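You operate a simulated robot arm through the tools that you are given. There is no shell and no other tool.

You are at the controls of a simulated robot arm. One attempt, no reset.

## Task
Grease the hub's cup and fit the blue cone into it.
Fine: lift the red lid off the tin, use the dabber, and put dabber and lid back. Set down upright: yellow dabber. A coat counts when it lies all over at full strength: go over it till it gets no stronger.

Only the result counts: the job must be done as asked and must still hold three seconds after the hand-in. Knocking over, shifting, dropping, spilling or breaking anything else fails it. Lids that push on must go on centred and level and be pressed home; caps that screw on are set level and turned clockwise until they are tight.

## Robot
A 6-joint arm with a two-finger parallel gripper, fixed in place. Base frame: the origin is on the floor under the middle of its stand, x ahead of it, y to its left, z up; the work surface is at about z = 880. Lengths are in mm, angles in degrees, forces in N, time in s.
With the tool pointing down near the work surface it reaches from about 240 to 640 mm from the base axis. Its first joint turns from -66.0 to 66.0 degrees. Payload 2.7 kg.
Tool frame: the origin (TCP) lies between the finger pads and is the grasp point; the fingertips stand 23 mm ahead of it; z points along the fingers, y is the line along which they close. The gripper opens to 94 mm. The fingers are 38 mm wide and 10 mm thick; the gripper's body (54 by 96 mm) begins 39 mm behind the TCP.
Orientation is that of the tool frame in the base frame, as a unit quaternion [w, x, y, z]. With the fingers straight down and closing along the base's y, the tool's x points along the base's -x, its y along +y and its z along -z.

## Interface
- The arm moves only by the tool apply_moves. Its argument "plan" is a list that holds one entry, the list of rows, each a list of 7 numbers: the turn, a rotation vector about the tool's x, y, z in degrees, then the shift along the tool's x, y, z in mm, then the gripper command, from -1 (fully open) to 1 (shut), values between in proportion. In form: [[[ax, ay, az, dx, dy, dz, grip], ...]]. A call has 1 to 20 rows; each row shifts and turns the commanded pose from where the row before left it, along the tool's axes as they then stand. Rows are played at 5 a second. More than 50 mm and 8.6 degrees between two rows, or a gripper value outside its range, and nothing of the call is played. A pose out of reach is approached as far as the arm can. The call stops where the force on the tool passes 70 N (or 10 N more than at its start, if that is more) or the arm is blocked; 0.2 s more then pass. The fingers move at their own pace (about 45 mm/s each) and stop on an object; they squeeze with about 40 N. The grip force told is the motor's: it shows also when the fingers shut on nothing. Time passes only in rows, and 0.2 s behind the last, so rows that do not move let the fingers close. It gives the time, the measured TCP pose, the force on the tool (base axes), the opening and the grip force at its end, in the units of the frame above (readings bear some noise), with the torque about the TCP (base axes, N m) and any sound that the robot's microphone picked up, and new pictures: "pictures" is both (left out), scene, wrist or none.
- Cameras (640 x 400 px; columns grow to the right, rows downward): "scene" is fixed at [73.4, -420.7, 1419.9]; the picture's right is [0.87, -0.49, 0.00], its down [-0.21, -0.38, -0.90] and it looks along [0.44, 0.79, -0.43] (base axes); focal length 341 px, centre (320, 200). "wrist" rides on the gripper at [86, 16, -75] in the tool frame; the picture's right is [-0.18, 0.98, 0.00], its down [-0.58, -0.11, -0.81] and it looks along [-0.79, -0.15, 0.59] (tool axes); focal length 243 px, centre (320, 200). There is no depth. A picture from a camera that has moved, and an enlarged one, comes with that camera's place and axes in the base frame and with its lens. The place of the scene camera against the robot may be out by one fixed shift of up to 12 mm in any direction.
- inspect(camera, box): a new picture of the part [left, top, right, bottom] of that camera's present view, enlarged. No time passes.
- hand_in(): hands the job in; it is judged then, once.

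Places have to be worked out from the pictures, the camera data and where the tool is seen. Open the gripper and draw the arm clear of the work before you hand the job in, unless the task says otherwise.

The tools are called after "Emit:" as a command line: name --argument value ..., lists and objects as JSON in quotes. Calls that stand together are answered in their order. apply_moves: Moves the arm, as the interface text tells. Its arguments: {"type":"object","properties":{"plan":{"type":"array"},"pictures":{"type":"string","enum":["both","scene","wrist","none"]}},"required":["plan"]} The other tools are called the same way: inspect (camera, box) takes an enlarged picture of a part of a camera's view; hand_in () hands the job in.

At the start:

```text
time_s: 0.0
tcp_pos: [381.6, 187.5, 1192.6]
tcp_rot: [0.0, 0.0, 1.0, 0.0]
ft_force: [0.0, -0.3, 0.0]
moment: [-0.01, 0.0, 0.02]
width: 94.1
finger_force: 0.1
```

scene: 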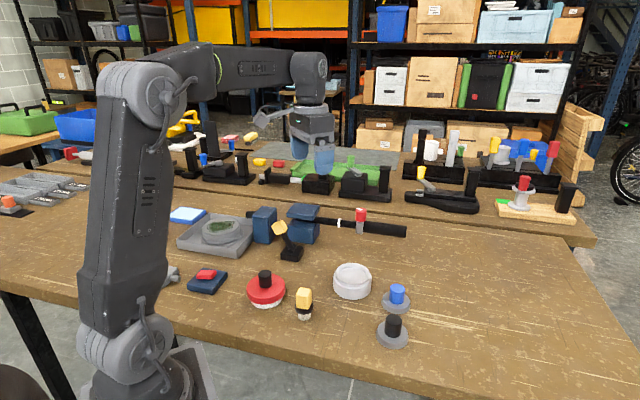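
wrist: 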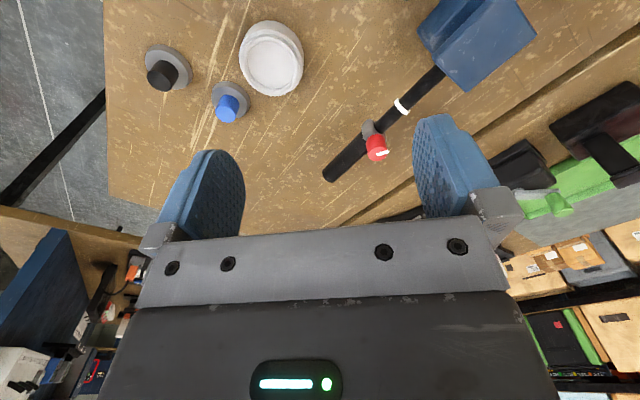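

The scene shows a red-lidded tin, a small yellow-handled dabber, a white cup-like hub, and blue and black cones. I'll take enlarged pictures to identify everything before moving.

Emit:
inspect --camera "scene" --box '[220, 240, 440, 378]'

Emit:
inspect --camera "scene" --box '[150, 180, 420, 349]'

Emit:
inspect --camera "wrist" --box '[100, 0, 420, 200]'

```text
2.90 times, centred on (330, 309) of scene
camera zoom: at [73.4, -420.7, 1419.9], right [0.87, -0.49, 0.0], down [-0.21, -0.38, -0.9], along [0.44, 0.79, -0.43], focal length 989 px, centre (291, -116)
```

zoom: 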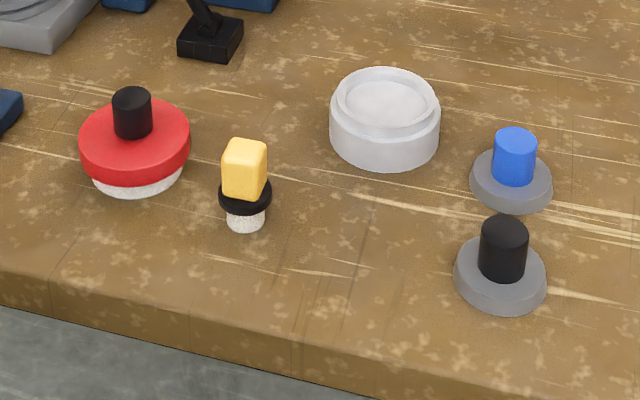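

```text
2.37 times, centred on (285, 264) of scene
camera zoom: at [73.4, -420.7, 1419.9], right [0.87, -0.49, 0.0], down [-0.21, -0.38, -0.9], along [0.44, 0.79, -0.43], focal length 808 px, centre (403, 47)
```

zoom: 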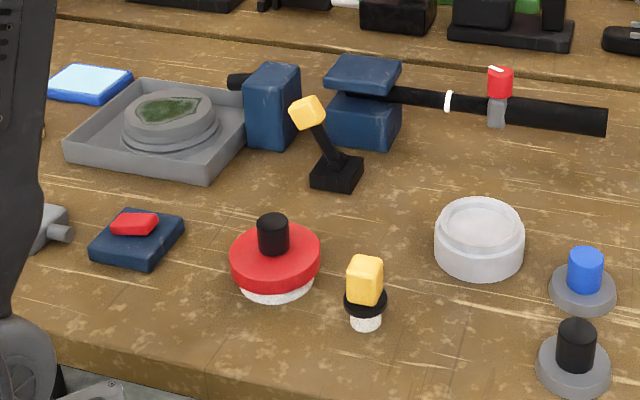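

```text
2.00 times, centred on (260, 100) of wrist
camera zoom: at [296.5, 203.9, 1267.1], right [0.18, 0.98, 0.0], down [0.58, -0.11, 0.81], along [0.79, -0.15, -0.59], focal length 485 px, centre (440, 400)
```

zoom: 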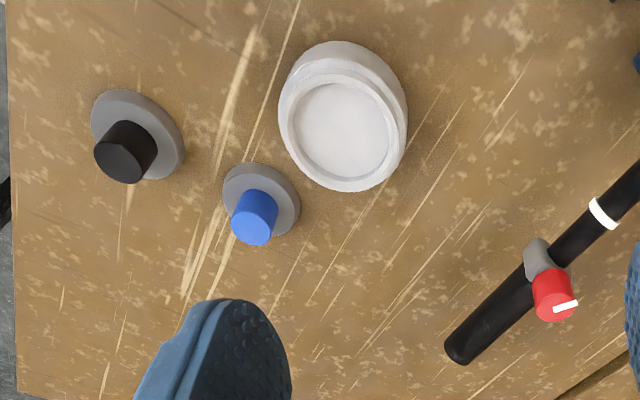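

The white ring looks like the hub, with a cup in the middle. The red-lidded tin is left of it and the yellow dabber stands between them. I judge the hub to be near (445,105), the dabber near (311,72) and the tin near (260,155). I'll move above the hub for a closer wrist view.

Emit:
apply_moves --plan '[[[0, 0, 0, -8.5, -10.3, 17.8, -1], [0, 0, 0, -8.5, -10.3, 17.8, -1], [0, 0, 0, -8.5, -10.3, 17.8, -1], [0, 0, 0, -8.5, -10.3, 17.8, -1], [0, 0, 0, -8.5, -10.3, 17.8, -1], [0, 0, 0, -8.5, -10.3, 17.8, -1], [0, 0, 0, -8.5, -10.3, 17.8, -1], [0, 0, 0, -8.5, -10.3, 17.8, -1], [0, 0, 0, 0, 0, 0, -1]]]' --pictures "both"

Emit:
inspect --camera "scene" --box '[160, 195, 340, 308]'

```text
time_s: 2.0
tcp_pos: [450.9, 105.6, 1047.1]
tcp_rot: [0.0, -0.001, 1.0, 0.0]
ft_force: [0.7, -0.3, 0.2]
moment: [0.0, 0.01, 0.01]
width: 93.9
finger_force: 0.1
camera wrist: at [364.7, 121.5, 1123.0], right [0.18, 0.98, 0.0], down [0.58, -0.11, 0.81], along [0.79, -0.15, -0.59], focal length 243 px, centre (320, 200)
```

scene: 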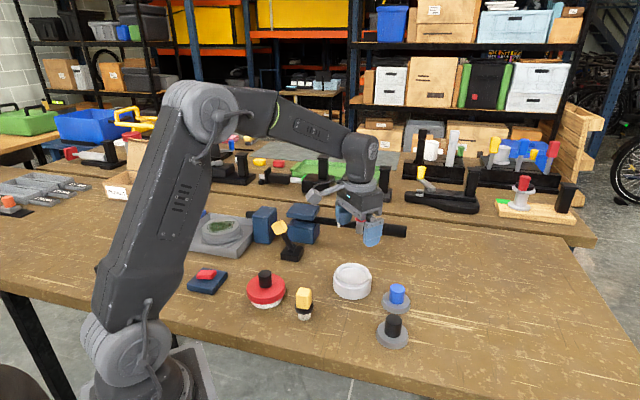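
wrist: 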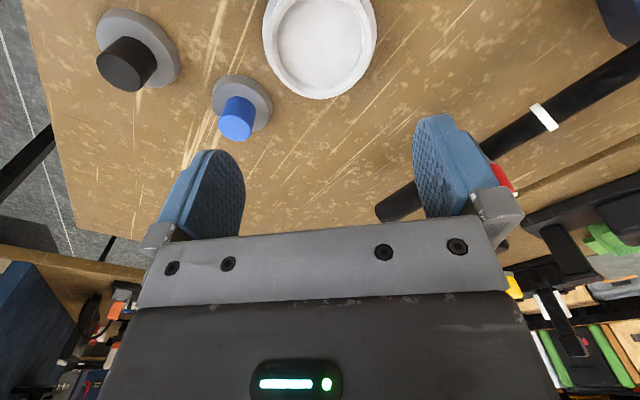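

```text
3.54 times, centred on (250, 252) of scene
camera zoom: at [73.4, -420.7, 1419.9], right [0.87, -0.49, 0.0], down [-0.21, -0.38, -0.9], along [0.44, 0.79, -0.43], focal length 1208 px, centre (568, 18)
```

zoom: 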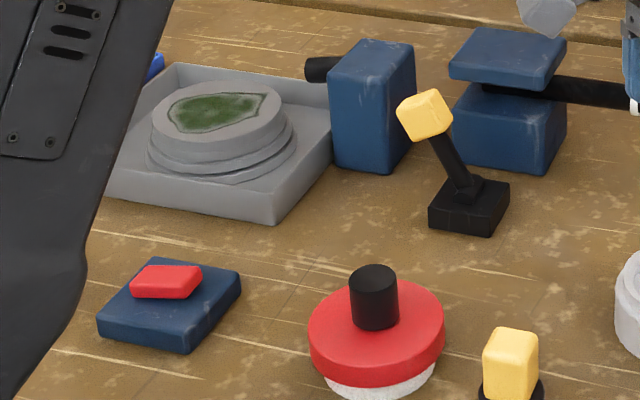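

The hub is almost under the TCP but its top edge is cut off. I'll back off in x and shift slightly toward the cones to see the whole hub, both cones and the cup interior.

Emit:
apply_moves --plan '[[[0, 0, 0, 15, -10, 0, -1], [0, 0, 0, 15, -10, 0, -1], [0, 0, 0, 15, -10, 0, -1], [0, 0, 0, 0, 0, 0, -1]]]' --pictures "wrist"

Emit:
inspect --camera "wrist" --box '[280, 0, 480, 125]'

Emit:
inspect --camera "wrist" --box '[120, 20, 320, 145]'

```text
time_s: 3.0
tcp_pos: [403.9, 74.5, 1048.8]
tcp_rot: [0.001, 0.0, 1.0, 0.001]
ft_force: [1.2, 0.1, 0.4]
moment: [-0.03, -0.03, 0.0]
width: 94.1
finger_force: 0.0
camera wrist: at [318.3, 91.3, 1123.4], right [0.18, 0.98, 0.0], down [0.58, -0.11, 0.81], along [0.79, -0.15, -0.59], focal length 243 px, centre (320, 200)
```

wrist: 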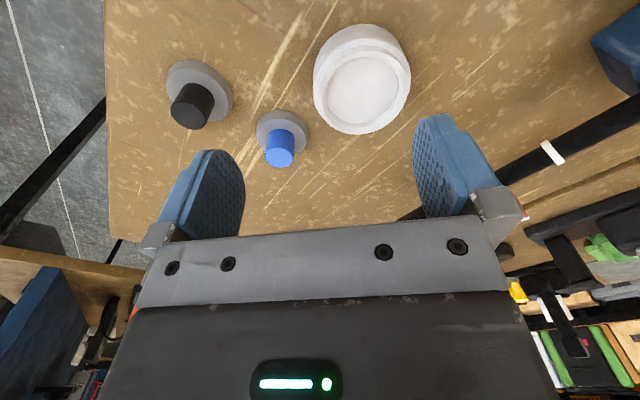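

```text
3.20 times, centred on (380, 62) of wrist
camera zoom: at [318.3, 91.3, 1123.4], right [0.18, 0.98, 0.0], down [0.58, -0.11, 0.81], along [0.79, -0.15, -0.59], focal length 776 px, centre (128, 640)
```

zoom: 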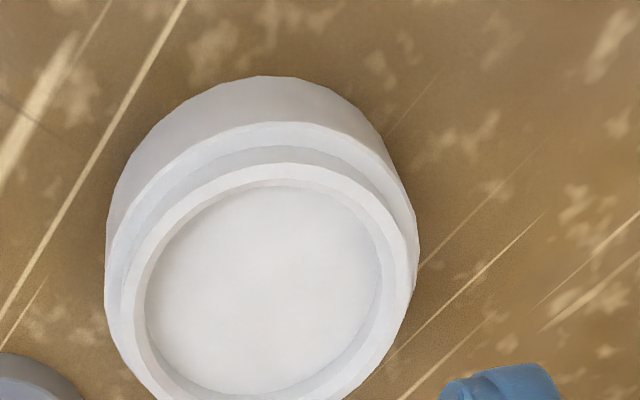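

```text
3.20 times, centred on (220, 82) of wrist
camera zoom: at [318.3, 91.3, 1123.4], right [0.18, 0.98, 0.0], down [0.58, -0.11, 0.81], along [0.79, -0.15, -0.59], focal length 776 px, centre (640, 576)
```

zoom: 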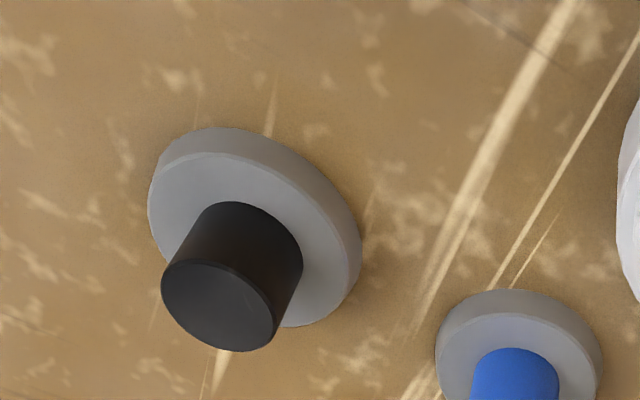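

Now I can see the hub: a stepped ring with a flat-looking cup about 60 mm across. I'll move back over the tin and dabber to fix their positions.

Emit:
apply_moves --plan '[[[0, 0, 0, 19, 5, 0, -1], [0, 0, 0, 19, 5, 0, -1], [0, 0, 0, 19, 5, 0, -1], [0, 0, 0, 19, 5, 0, -1], [0, 0, 0, 19, 5, 0, -1], [0, 0, 0, 19, 5, 0, -1], [0, 0, 0, 0, 0, 0, -1]]]' --pictures "both"

Emit:
inspect --camera "wrist" --box '[220, 0, 540, 200]'

```text
time_s: 4.6
tcp_pos: [291.5, 105.2, 1048.1]
tcp_rot: [0.0, 0.0, 1.0, 0.001]
ft_force: [-0.5, -0.1, 0.8]
moment: [-0.01, 0.01, -0.01]
width: 93.8
finger_force: 0.1
camera wrist: at [206.5, 122.0, 1124.4], right [0.18, 0.98, 0.0], down [0.58, -0.11, 0.81], along [0.79, -0.15, -0.59], focal length 243 px, centre (320, 200)
```

scene: 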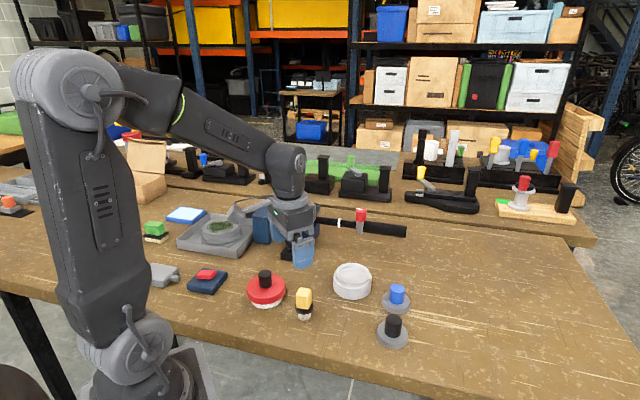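
wrist: 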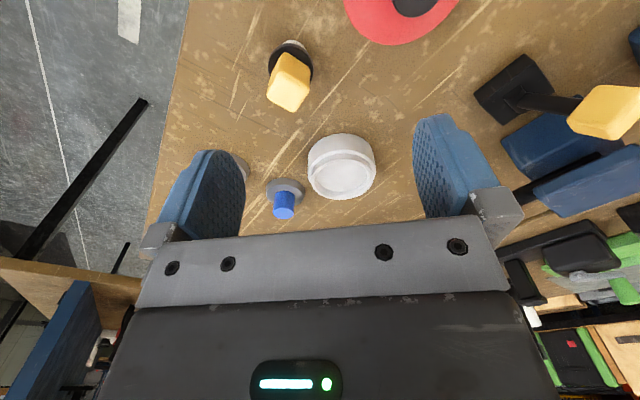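

```text
2.00 times, centred on (380, 100) of wrist
camera zoom: at [206.5, 122.0, 1124.4], right [0.18, 0.98, 0.0], down [0.58, -0.11, 0.81], along [0.79, -0.15, -0.59], focal length 485 px, centre (200, 400)
```

zoom: 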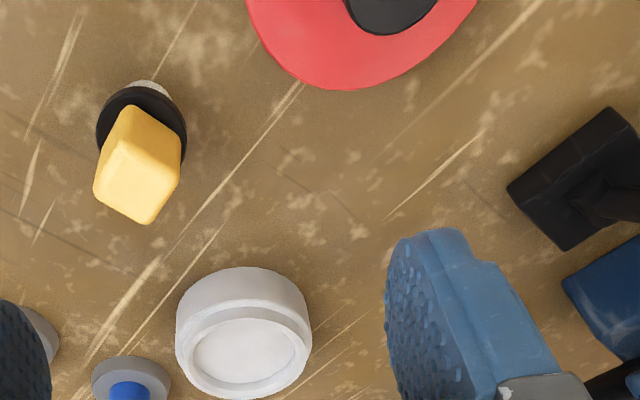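

Dabber appears at about (297,80) and the tin at about (266,167). I'll move directly above the dabber and lower for a detailed look at its handle orientation.

Emit:
apply_moves --plan '[[[0, 0, 0, 0, -9, 8, -1], [0, 0, 0, 0, -9, 8, -1], [0, 0, 0, 0, -7, 8, -1], [0, 0, 0, 0, 0, 0, -1]]]' --pictures "wrist"

Emit:
inspect --camera "wrist" --box '[220, 0, 420, 125]'

```text
time_s: 5.6
tcp_pos: [292.2, 79.7, 1025.9]
tcp_rot: [0.0, 0.0, 1.0, 0.0]
ft_force: [-0.6, -0.4, 0.0]
moment: [-0.03, 0.02, -0.01]
width: 93.9
finger_force: 0.0
camera wrist: at [207.0, 95.8, 1100.5], right [0.18, 0.98, 0.0], down [0.58, -0.11, 0.81], along [0.79, -0.15, -0.59], focal length 243 px, centre (320, 200)
```

wrist: 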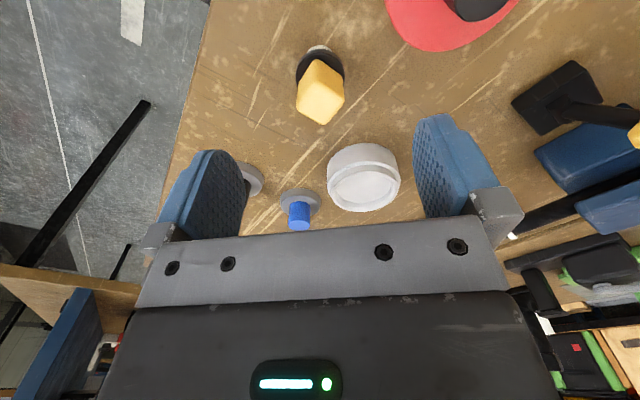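

```text
3.20 times, centred on (320, 62) of wrist
camera zoom: at [207.0, 95.8, 1100.5], right [0.18, 0.98, 0.0], down [0.58, -0.11, 0.81], along [0.79, -0.15, -0.59], focal length 776 px, centre (320, 640)
```

zoom: 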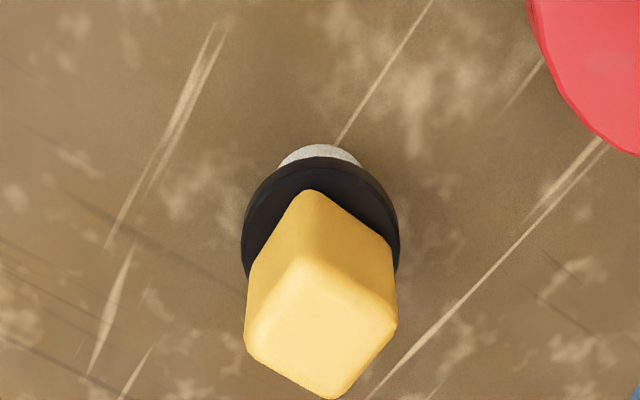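

The dabber handle is a ~25 mm square prism turned about 42°, centred near (302,78), with its top near z 948 and flange near z 904. Now I'll go over the tin for the same analysis.

Emit:
apply_moves --plan '[[[0, 0, 0, 5, 14.5, 0, -1], [0, 0, 0, 5, 14.5, 0, -1], [0, 0, 0, 5, 14.5, 0, -1], [0, 0, 0, 5, 14.5, 0, -1], [0, 0, 0, 5, 14.5, 0, -1], [0, 0, 0, 5, 14.5, 0, -1], [0, 0, 0, 0, 0, 0, -1]]]' --pictures "wrist"

Emit:
inspect --camera "wrist" --box '[220, 0, 420, 125]'

```text
time_s: 7.2
tcp_pos: [259.7, 168.5, 1023.3]
tcp_rot: [0.001, 0.0, 1.0, 0.0]
ft_force: [-0.7, -0.1, 0.5]
moment: [0.02, -0.01, -0.03]
width: 93.9
finger_force: 0.2
camera wrist: at [174.3, 185.1, 1099.4], right [0.18, 0.98, 0.0], down [0.58, -0.11, 0.81], along [0.79, -0.15, -0.59], focal length 243 px, centre (320, 200)
```

wrist: 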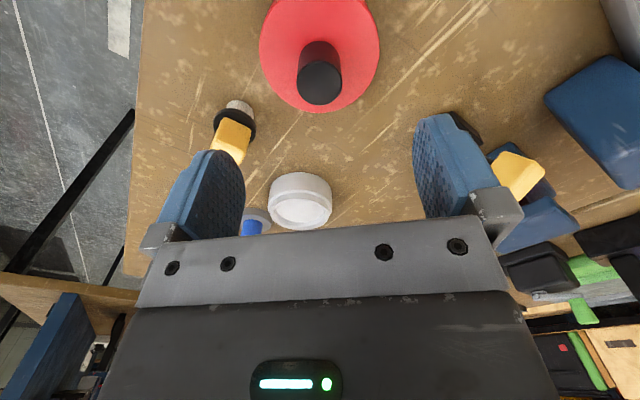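

```text
3.20 times, centred on (320, 62) of wrist
camera zoom: at [174.3, 185.1, 1099.4], right [0.18, 0.98, 0.0], down [0.58, -0.11, 0.81], along [0.79, -0.15, -0.59], focal length 776 px, centre (320, 640)
```

zoom: 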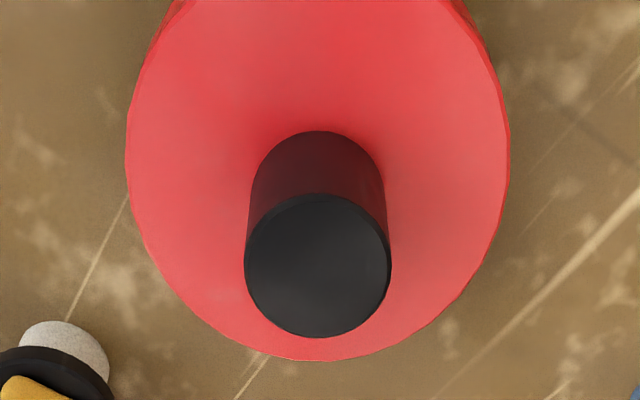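

The knob is about 30 mm across, near (257,169), with its top near z 943–950. I'll lower over it to triangulate its height and centring before gripping.

Emit:
apply_moves --plan '[[[0, 0, 0, 1, 0, 12, -1], [0, 0, 0, 1, 0, 12, -1], [0, 0, 0, 0, 0, 9, -1], [0, 0, 0, 0, 0, 0, -1]]]' --pictures "both"

Emit:
inspect --camera "wrist" --box '[220, 40, 420, 165]'

Emit:
inspect --camera "scene" --box '[200, 220, 360, 320]'

```text
time_s: 8.2
tcp_pos: [258.0, 167.8, 993.8]
tcp_rot: [0.0, 0.0, 1.0, 0.0]
ft_force: [0.3, -0.1, 0.4]
moment: [0.0, -0.01, -0.01]
width: 94.0
finger_force: 0.0
camera wrist: at [172.2, 183.3, 1068.1], right [0.18, 0.98, 0.0], down [0.58, -0.11, 0.81], along [0.79, -0.15, -0.59], focal length 243 px, centre (320, 200)
```

scene: 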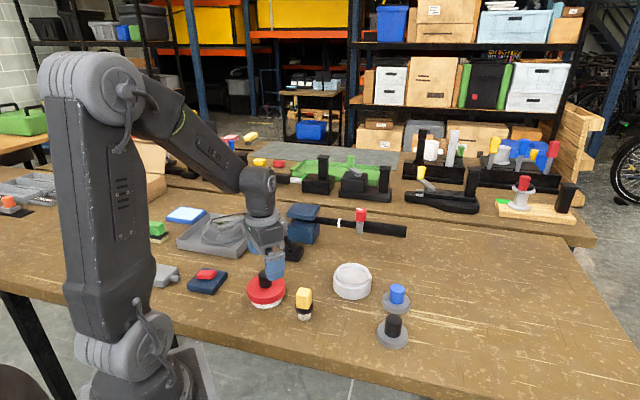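
wrist: 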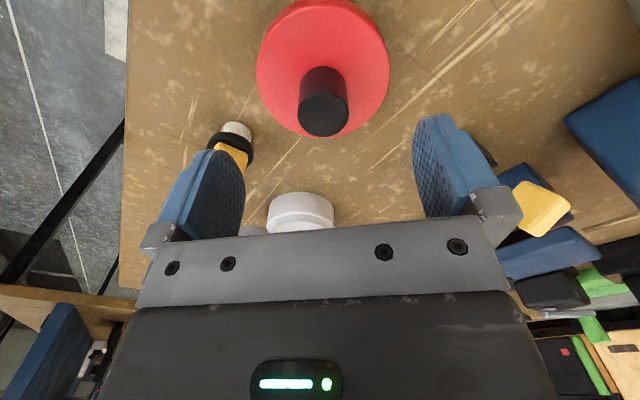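

```text
3.20 times, centred on (320, 102) of wrist
camera zoom: at [172.2, 183.3, 1068.1], right [0.18, 0.98, 0.0], down [0.58, -0.11, 0.81], along [0.79, -0.15, -0.59], focal length 776 px, centre (320, 512)
```

zoom: 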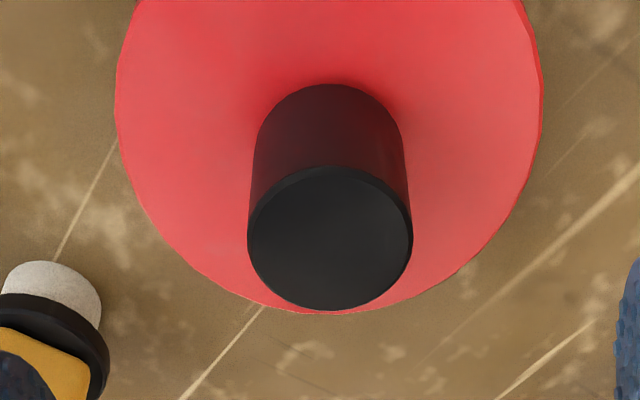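

```text
4.00 times, centred on (280, 270) of scene
camera zoom: at [73.4, -420.7, 1419.9], right [0.87, -0.49, 0.0], down [-0.21, -0.38, -0.9], along [0.44, 0.79, -0.43], focal length 1365 px, centre (480, -80)
```

zoom: 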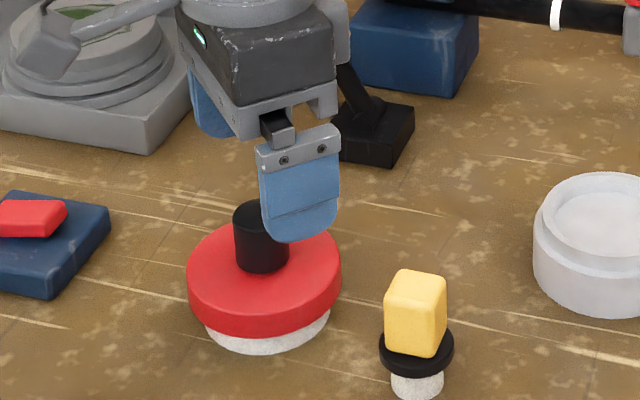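

Triangulation puts the knob at (254.8,169.6), z 916 to 945 and about 30 mm wide. I'll line up, descend to TCP z≈942 so the tips stay just above the lid, and close on the knob.

Emit:
apply_moves --plan '[[[0, 0, 0, 3.4, 2.2, 11, -1], [0, 0, 0, 0, 0, 11, -1], [0, 0, 0, 0, 0, 11, -1], [0, 0, 0, 0, 0, 10, -1], [0, 0, 0, 0, 0, 8, -1], [0, 0, 0, 0, 0, 0, -1], [0, 0, 0, 0, 0, 0, -1]]]' --pictures "both"

Emit:
inspect --camera "wrist" --box '[200, 80, 440, 230]'

Emit:
inspect --camera "scene" --box '[200, 220, 360, 320]'

```text
time_s: 9.8
tcp_pos: [255.5, 168.9, 941.6]
tcp_rot: [0.0, 0.0, 1.0, 0.0]
ft_force: [-0.6, -0.2, -0.1]
moment: [-0.03, 0.03, 0.0]
width: 94.0
finger_force: 0.1
camera wrist: at [170.1, 185.8, 1017.3], right [0.18, 0.98, 0.0], down [0.58, -0.11, 0.81], along [0.79, -0.15, -0.59], focal length 243 px, centre (320, 200)
```

scene: 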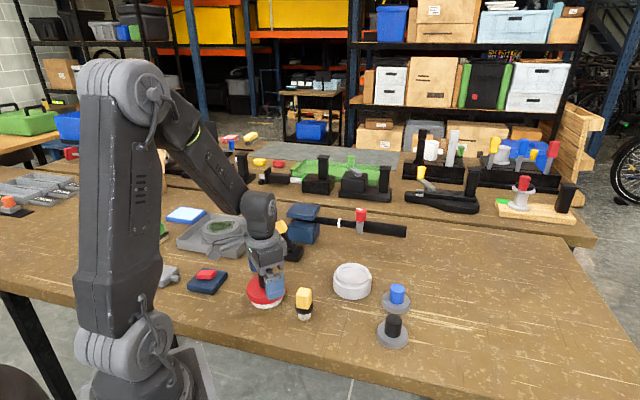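
wrist: 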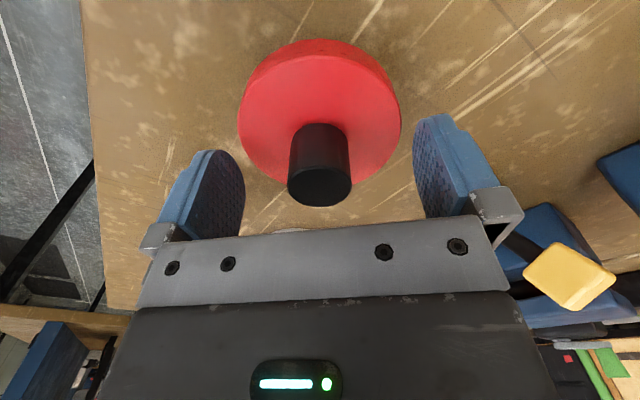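

```text
2.67 times, centred on (320, 155) of wrist
camera zoom: at [170.1, 185.8, 1017.3], right [0.18, 0.98, 0.0], down [0.58, -0.11, 0.81], along [0.79, -0.15, -0.59], focal length 647 px, centre (320, 320)
```

zoom: 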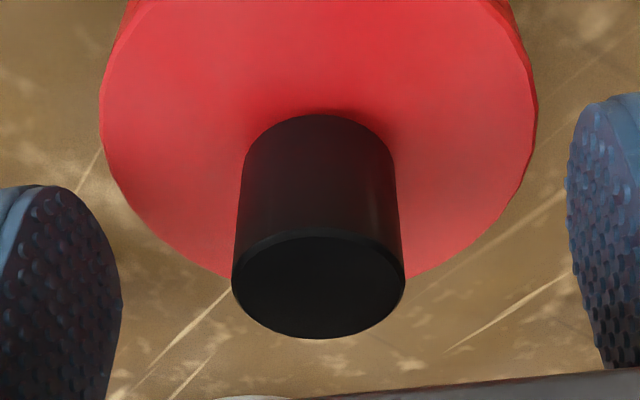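

```text
4.00 times, centred on (280, 270) of scene
camera zoom: at [73.4, -420.7, 1419.9], right [0.87, -0.49, 0.0], down [-0.21, -0.38, -0.9], along [0.44, 0.79, -0.43], focal length 1365 px, centre (480, -80)
```

zoom: 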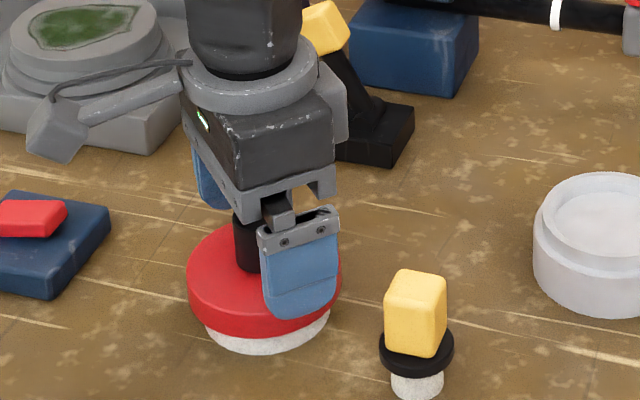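

The knob is centred between the fingers with the tips just clear of the lid. I'll close the gripper on it.

Emit:
apply_moves --plan '[[[0, 0, 0, 0, 0, 0, 1], [0, 0, 0, 0, 0, 0, 1], [0, 0, 0, 0, 0, 0, 1], [0, 0, 0, 0, 0, 0, 1], [0, 0, 0, 0, 0, 0, 1], [0, 0, 0, 0, 0, 0, 1], [0, 0, 0, 0, 0, 0, 1]]]' --pictures "wrist"

```text
time_s: 11.4
tcp_pos: [255.9, 170.0, 942.6]
tcp_rot: [0.0, -0.001, 1.0, -0.001]
ft_force: [0.7, 0.3, -0.8]
moment: [0.02, 0.01, -0.01]
width: 27.9
finger_force: 39.7
camera wrist: at [170.1, 185.8, 1017.4], right [0.18, 0.98, 0.0], down [0.58, -0.11, 0.81], along [0.79, -0.15, -0.59], focal length 243 px, centre (320, 200)
```

wrist: 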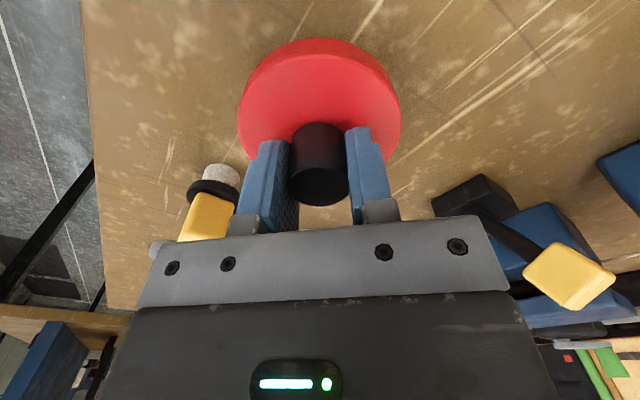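

The knob is gripped at 28 mm with 40 N. I'll lift slowly and check whether the lid separates from the tin.

Emit:
apply_moves --plan '[[[0, 0, 0, 0, 0, -2, 1], [0, 0, 0, 0, 0, -2, 1], [0, 0, 0, 0, 0, -2, 1], [0, 0, 0, 0, 0, -2, 1], [0, 0, 0, 0, 0, -2, 1], [0, 0, 0, 0, 0, 0, 1]]]' --pictures "both"

Emit:
inspect --camera "scene" --box '[200, 220, 360, 320]'

```text
time_s: 12.8
tcp_pos: [255.5, 168.9, 950.7]
tcp_rot: [0.0, 0.0, 1.0, -0.001]
ft_force: [-0.3, 0.1, 0.1]
moment: [0.02, -0.02, 0.02]
width: 27.7
finger_force: 40.0
camera wrist: at [169.6, 185.3, 1026.3], right [0.18, 0.98, 0.0], down [0.58, -0.11, 0.81], along [0.79, -0.15, -0.59], focal length 243 px, centre (320, 200)
```

scene: 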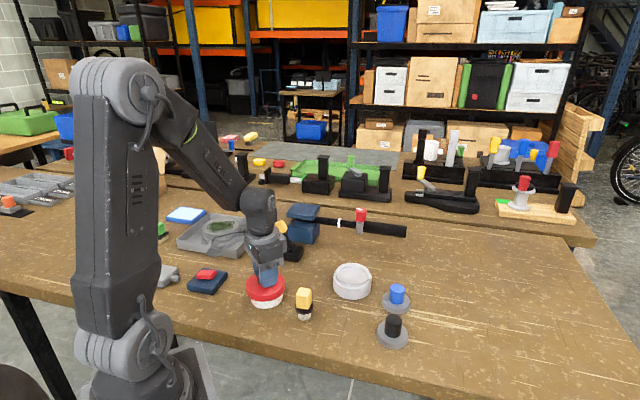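
wrist: 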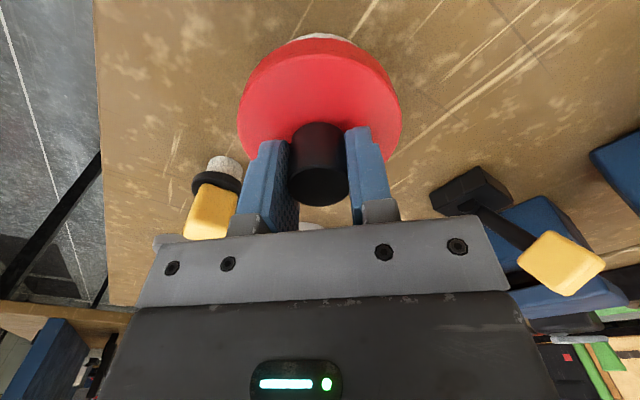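

```text
4.00 times, centred on (280, 270) of scene
camera zoom: at [73.4, -420.7, 1419.9], right [0.87, -0.49, 0.0], down [-0.21, -0.38, -0.9], along [0.44, 0.79, -0.43], focal length 1365 px, centre (480, -80)
```

zoom: 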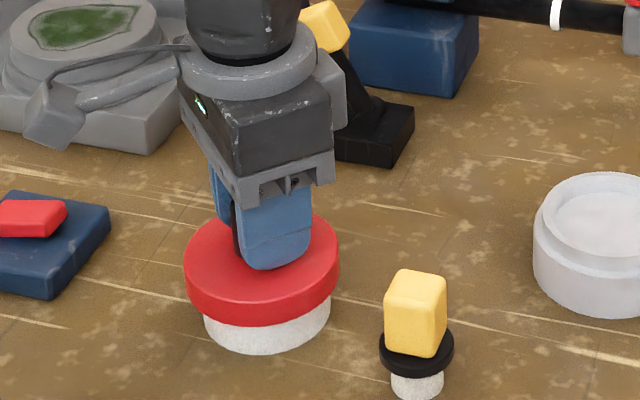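

The lid is coming up and the tin stays on the table. I'll lift higher and carry the lid to the free area near (355,185), still above the table.

Emit:
apply_moves --plan '[[[0, 0, 0, 0, 0, -8, 1], [0, 0, 0, 0, 0, -8, 1], [0, 0, 0, 0, 0, -8, 1], [0, 0, 0, 0, 0, -8, 1], [0, 0, 0, 0, 0, -8, 1], [0, 0, 0, 0, 0, 0, 1], [0, 0, 0, -12, 2, 0, 1], [0, 0, 0, -12, 2, 0, 1], [0, 0, 0, -12, 2, 0, 1], [0, 0, 0, -12, 2, 0, 1], [0, 0, 0, -12, 2, 0, 1], [0, 0, 0, -12, 2, 0, 1], [0, 0, 0, -12, 2, 0, 1], [0, 0, 0, -12, 1, 0, 1], [0, 0, 0, -4, 0, 0, 1], [0, 0, 0, 0, 0, 0, 1]]]' --pictures "both"

Emit:
inspect --camera "scene" --box '[200, 220, 360, 320]'

```text
time_s: 16.2
tcp_pos: [356.2, 184.1, 991.1]
tcp_rot: [0.001, 0.0, 1.0, 0.001]
ft_force: [-1.3, -0.4, -0.3]
moment: [-0.01, -0.01, -0.03]
width: 27.3
finger_force: 40.0
camera wrist: at [270.0, 200.5, 1066.1], right [0.18, 0.98, 0.0], down [0.58, -0.11, 0.81], along [0.79, -0.15, -0.59], focal length 243 px, centre (320, 200)
```

scene: 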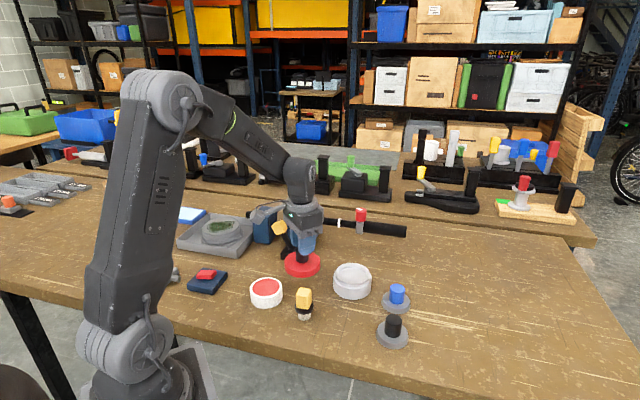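
wrist: 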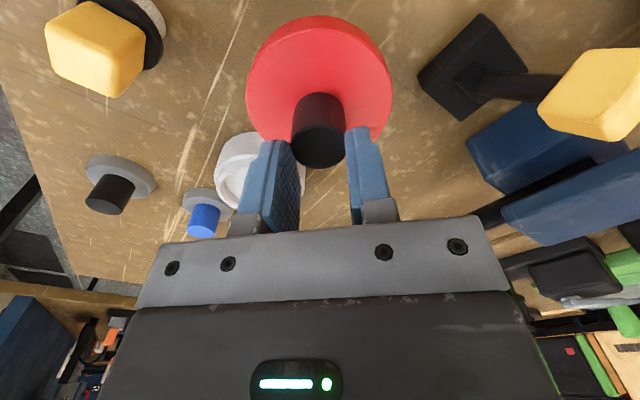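

```text
4.00 times, centred on (280, 270) of scene
camera zoom: at [73.4, -420.7, 1419.9], right [0.87, -0.49, 0.0], down [-0.21, -0.38, -0.9], along [0.44, 0.79, -0.43], focal length 1365 px, centre (480, -80)
```

zoom: 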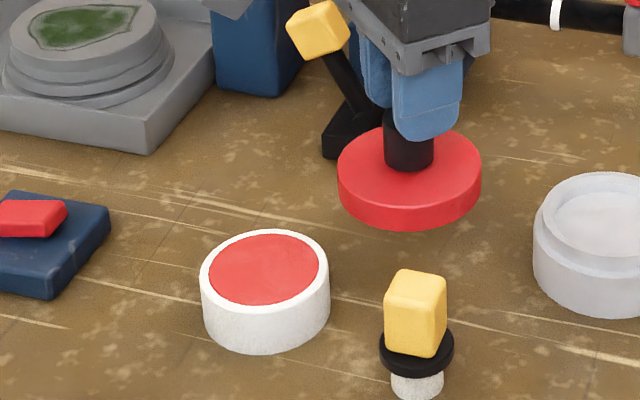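

The tin is open with red grease in it, and the lid is in the grip, but the knob seems to sit lower between the fingers than before. I'll look closely before moving on.

Emit:
inspect --camera "wrist" --box '[220, 0, 420, 240]'

Emit:
inspect --camera "scene" --box '[260, 200, 340, 290]'

```text
1.67 times, centred on (320, 120) of wrist
camera zoom: at [270.0, 200.5, 1066.1], right [0.18, 0.98, 0.0], down [0.58, -0.11, 0.81], along [0.79, -0.15, -0.59], focal length 404 px, centre (320, 333)
```

zoom: 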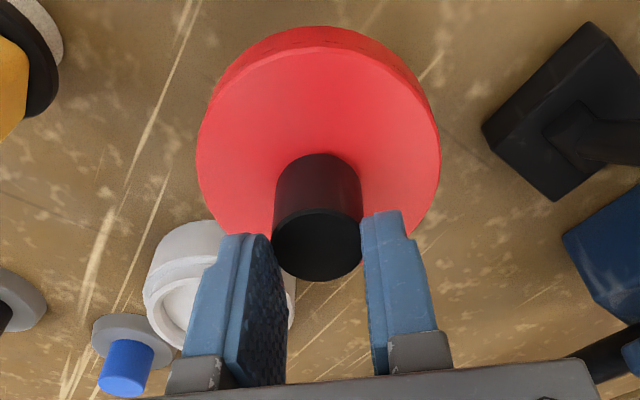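

```text
4.44 times, centred on (300, 245) of scene
camera zoom: at [73.4, -420.7, 1419.9], right [0.87, -0.49, 0.0], down [-0.21, -0.38, -0.9], along [0.44, 0.79, -0.43], focal length 1517 px, centre (409, 0)
```

zoom: 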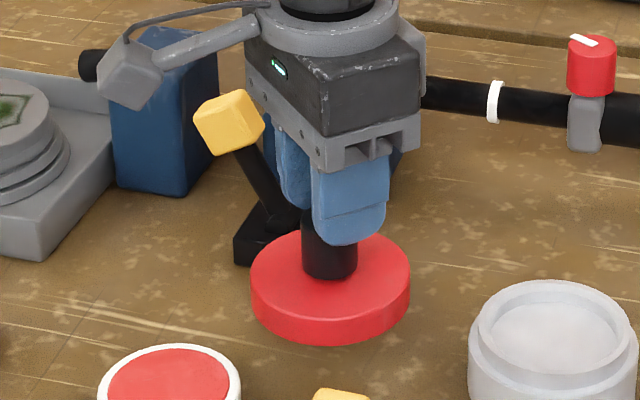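

The knob has slipped about 22 mm through the fingers and only the tips hold it. I'll lower it straight to the table promptly, before it can drop.

Emit:
apply_moves --plan '[[[0, 0, 0, 0, 0, 10, 1], [0, 0, 0, 0, 0, 10, 1], [0, 0, 0, 0, 0, 10, 1], [0, 0, 0, 0, 0, 5, 1]]]' --pictures "both"

Emit:
inspect --camera "scene" --box '[260, 200, 340, 290]'

Emit:
inspect --camera "wrist" --box '[220, 0, 420, 240]'

```text
time_s: 17.2
tcp_pos: [356.1, 183.8, 957.5]
tcp_rot: [0.0, 0.0, 1.0, 0.0]
ft_force: [-0.6, -0.5, -0.7]
moment: [-0.01, -0.03, 0.02]
width: 27.3
finger_force: 40.0
camera wrist: at [270.5, 201.2, 1031.8], right [0.18, 0.98, 0.0], down [0.58, -0.11, 0.81], along [0.79, -0.15, -0.59], focal length 243 px, centre (320, 200)
```

scene: 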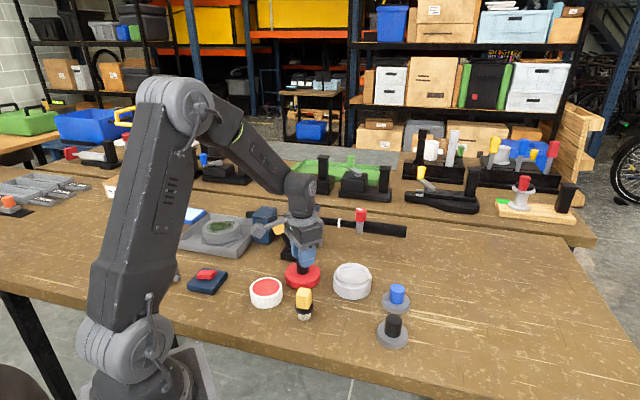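
wrist: 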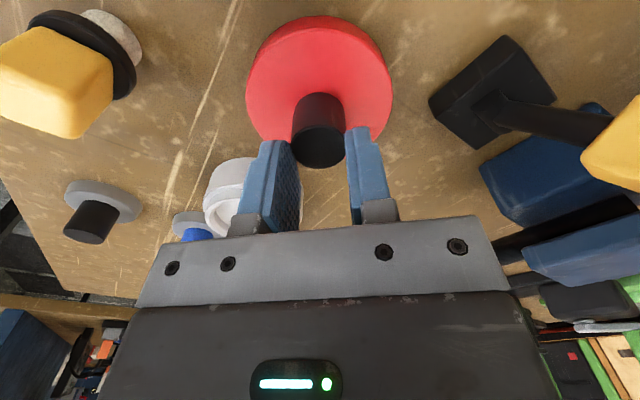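

```text
4.44 times, centred on (300, 245) of scene
camera zoom: at [73.4, -420.7, 1419.9], right [0.87, -0.49, 0.0], down [-0.21, -0.38, -0.9], along [0.44, 0.79, -0.43], focal length 1517 px, centre (409, 0)
```

zoom: 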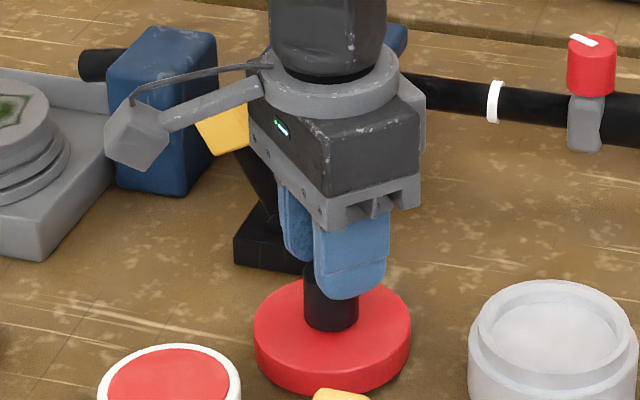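

```text
1.67 times, centred on (320, 120) of wrist
camera zoom: at [270.5, 201.2, 1031.8], right [0.18, 0.98, 0.0], down [0.58, -0.11, 0.81], along [0.79, -0.15, -0.59], focal length 404 px, centre (320, 333)
```

zoom: 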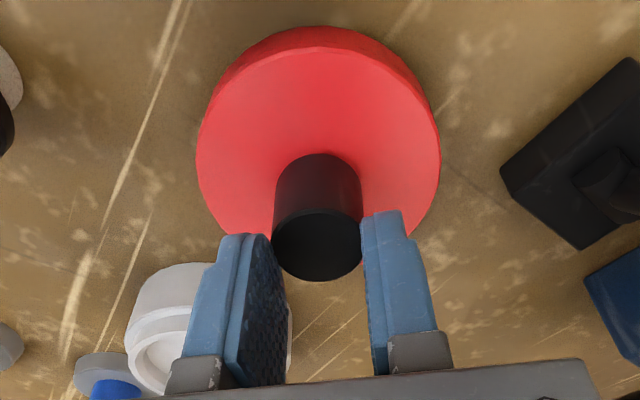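

The lid hasn't slipped any more and is now about 6 mm above the table. I'll lower it gently until I feel contact.

Emit:
apply_moves --plan '[[[0, 0, 0, 0, 0, 2, 1], [0, 0, 0, 0, 0, 1.5, 1], [0, 0, 0, 0, 0, 1, 1], [0, 0, 0, 0, 0, 0, 1]]]' --pictures "wrist"

Emit:
inspect --camera "scene" --box '[260, 200, 340, 290]'

```text
time_s: 18.2
tcp_pos: [356.6, 182.7, 951.6]
tcp_rot: [0.0, -0.001, 1.0, 0.0]
ft_force: [-0.9, 0.4, -0.6]
moment: [0.02, 0.0, 0.01]
width: 27.3
finger_force: 40.3
camera wrist: at [270.6, 200.1, 1026.9], right [0.18, 0.98, 0.0], down [0.58, -0.11, 0.81], along [0.79, -0.15, -0.59], focal length 243 px, centre (320, 200)
```

wrist: 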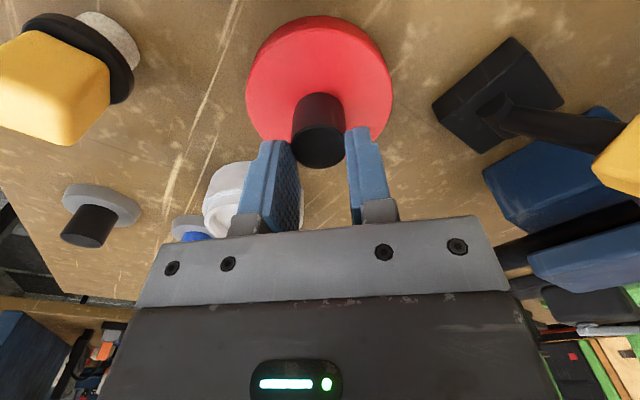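

```text
4.44 times, centred on (300, 245) of scene
camera zoom: at [73.4, -420.7, 1419.9], right [0.87, -0.49, 0.0], down [-0.21, -0.38, -0.9], along [0.44, 0.79, -0.43], focal length 1517 px, centre (409, 0)
```

zoom: 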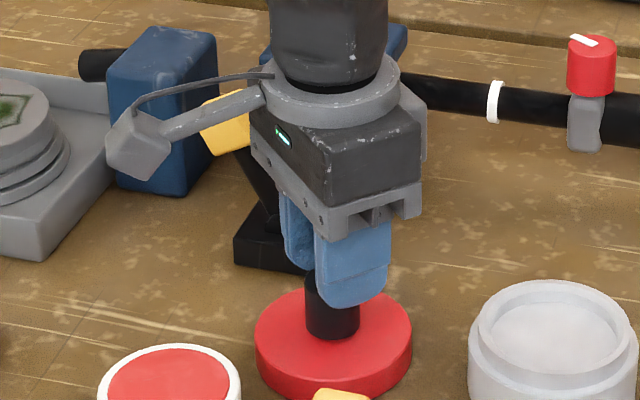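

No contact felt yet. I'll continue down in 1 mm steps.

Emit:
apply_moves --plan '[[[0, 0, 0, 0, 0, 1, 1], [0, 0, 0, 0, 0, 1, 1], [0, 0, 0, 0, 0, 0, 1]]]' --pictures "none"

Emit:
inspect --camera "scene" --box '[260, 200, 340, 290]'

```text
time_s: 19.0
tcp_pos: [356.8, 184.1, 948.9]
tcp_rot: [0.0, 0.0, 1.0, 0.001]
ft_force: [-1.0, -0.6, -0.9]
moment: [0.01, -0.01, 0.03]
width: 27.4
finger_force: 40.5
```

```text
4.44 times, centred on (300, 245) of scene
camera zoom: at [73.4, -420.7, 1419.9], right [0.87, -0.49, 0.0], down [-0.21, -0.38, -0.9], along [0.44, 0.79, -0.43], focal length 1517 px, centre (409, 0)
```

zoom: 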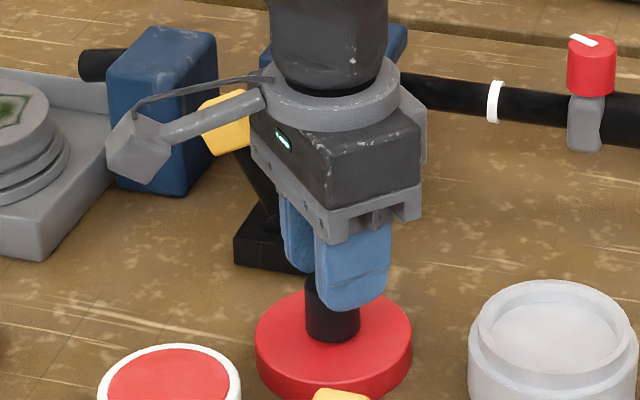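

Still no contact force. I'll keep going down in 1 mm steps.

Emit:
apply_moves --plan '[[[0, 0, 0, 0, 0, 1, 1], [0, 0, 0, 0, 0, 1, 1], [0, 0, 0, 0, 0, 0, 1]]]' --pictures "none"

Emit:
apply_moves --plan '[[[0, 0, 0, 0, 0, 1, 1], [0, 0, 0, 0, 0, 1, 1], [0, 0, 0, 0, 0, 0, 1]]]' --pictures "wrist"

Emit:
inspect --camera "scene" --box '[260, 200, 340, 290]'

```text
time_s: 19.8
tcp_pos: [356.3, 184.4, 950.0]
tcp_rot: [0.001, 0.0, 1.0, 0.001]
ft_force: [-10.3, -2.0, 27.7]
moment: [-0.03, 0.32, 0.0]
width: 27.0
finger_force: 40.1
```

```text
time_s: 20.6
tcp_pos: [357.9, 183.6, 947.5]
tcp_rot: [0.003, 0.001, 1.0, 0.001]
ft_force: [-1.1, 2.6, 27.8]
moment: [0.06, -0.03, -0.01]
width: 27.3
finger_force: 39.7
camera wrist: at [271.3, 200.1, 1021.1], right [0.18, 0.98, 0.0], down [0.58, -0.11, 0.81], along [0.8, -0.15, -0.59], focal length 243 px, centre (320, 200)
```

wrist: 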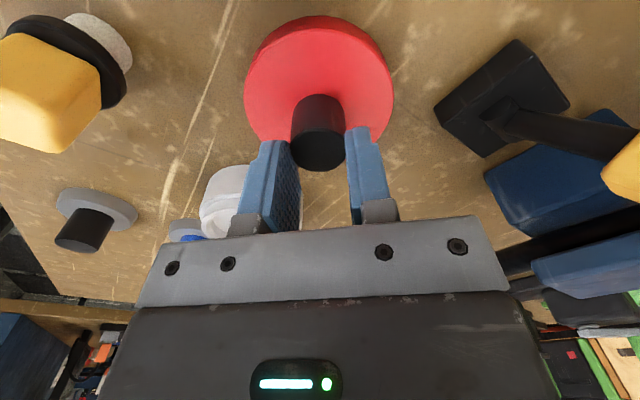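

```text
4.44 times, centred on (300, 245) of scene
camera zoom: at [73.1, -420.8, 1419.9], right [0.87, -0.49, 0.0], down [-0.21, -0.38, -0.9], along [0.44, 0.79, -0.43], focal length 1517 px, centre (409, 0)
```

zoom: 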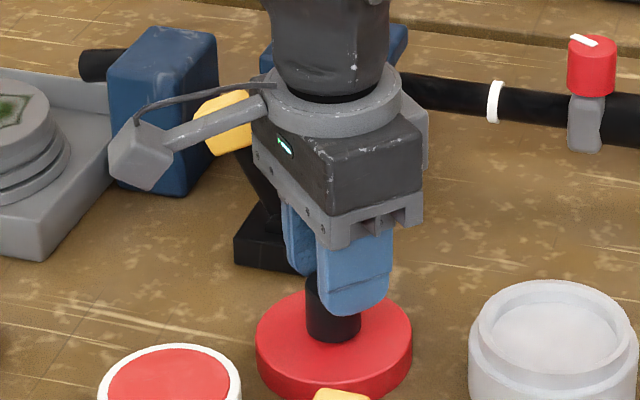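

The lid is on the table: 28 N of contact, with the fingers now sliding on the knob. I'll ease off, open the gripper, raise and look.

Emit:
apply_moves --plan '[[[0, 0, 0, 0, 0, -1.5, 1], [0, 0, 0, 0, 0, -0.5, 0.2], [0, 0, 0, 0, 0, 0, -0.3], [0, 0, 0, 0, 0, 0, -0.3], [0, 0, 0, 0, 0, 0, -0.3], [0, 0, 0, 0, 0, -10, -0.3], [0, 0, 0, 0, 0, -15, -0.3], [0, 0, 0, 0, 0, -20, -0.3], [0, 0, 0, 0, 0, -20, -0.3], [0, 0, 0, 0, 0, 0, -0.3]]]' --pictures "both"

Emit:
inspect --camera "scene" --box '[220, 220, 420, 345]'

```text
time_s: 22.8
tcp_pos: [357.1, 185.3, 1014.4]
tcp_rot: [0.0, 0.0, 1.0, 0.0]
ft_force: [0.4, 0.6, -0.6]
moment: [0.01, 0.0, -0.06]
width: 61.1
finger_force: 0.0
camera wrist: at [270.9, 201.8, 1089.2], right [0.18, 0.98, 0.0], down [0.58, -0.11, 0.81], along [0.79, -0.15, -0.59], focal length 243 px, centre (320, 200)
```

scene: 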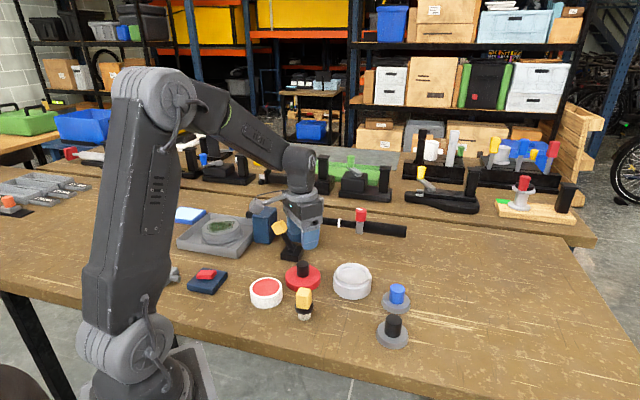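
wrist: 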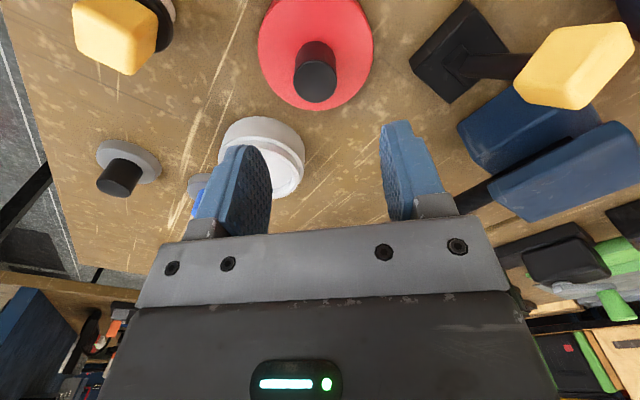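

```text
3.20 times, centred on (320, 282) of scene
camera zoom: at [73.4, -420.7, 1419.9], right [0.87, -0.49, 0.0], down [-0.21, -0.38, -0.9], along [0.44, 0.79, -0.43], focal length 1092 px, centre (320, -64)
```

zoom: 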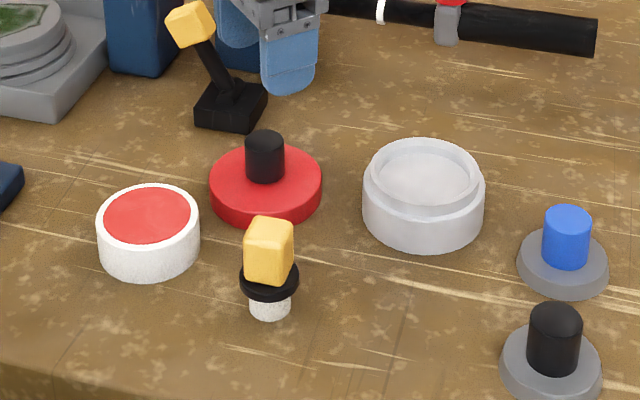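

The lid sits flat on the table and the tin is open. Next I move above the dabber and turn the tool about 42.5° so the fingers are square to the handle faces.

Emit:
apply_moves --plan '[[[0, 0, 0, 6.9, -13.4, 0, -0.3], [0, 0, 0, 6.9, -13.4, 0, -0.3], [0, 0, 0, 6.9, -13.4, 0, -0.3], [0, 0, 0, 6.9, -13.4, 0, -0.3], [0, 0, 0, 6.9, -13.4, 0, -0.3], [0, 0, 0, 6.9, -13.4, 0, -0.3], [0, 0, 0, 6.9, -13.4, 0, -0.3], [0, 0, 0, 6.9, -13.4, 0, -0.3], [0, 0, -7.1, 0, 0, 0, -0.3], [0, 0, -7.1, 0, 0, 0, -0.3], [0, 0, -7.1, 0, 0, 0, -0.3], [0, 0, -7.1, 0, 0, 0, -0.3], [0, 0, -7.1, 0, 0, 0, -0.3], [0, 0, -7.1, 0, 0, 0, -0.3], [0, 0, 0, 0, 0, 0, -0.3]]]' --pictures "wrist"

Emit:
inspect --camera "wrist" --box '[220, 20, 420, 145]'

```text
time_s: 26.0
tcp_pos: [301.6, 78.0, 1012.3]
tcp_rot: [0.001, -0.365, 0.931, 0.0]
ft_force: [0.5, 0.9, -0.6]
moment: [0.02, 0.03, -0.02]
width: 61.3
finger_force: 0.1
camera wrist: at [226.7, 31.0, 1087.6], right [-0.53, 0.85, 0.0], down [0.5, 0.31, 0.81], along [0.68, 0.43, -0.59], focal length 243 px, centre (320, 200)
```

wrist: 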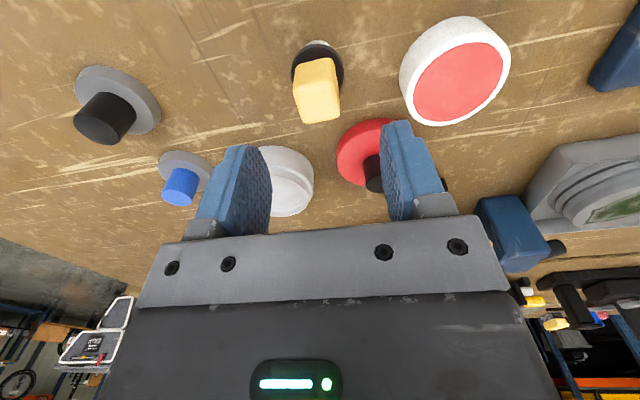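

```text
3.20 times, centred on (320, 82) of wrist
camera zoom: at [226.7, 31.0, 1087.6], right [-0.53, 0.85, 0.0], down [0.5, 0.31, 0.81], along [0.68, 0.43, -0.59], focal length 776 px, centre (320, 576)
```

zoom: 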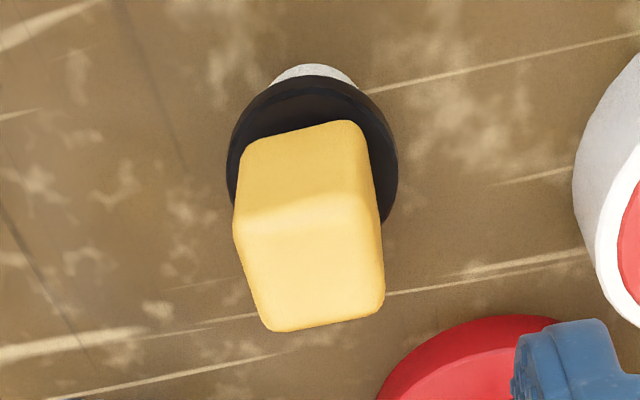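

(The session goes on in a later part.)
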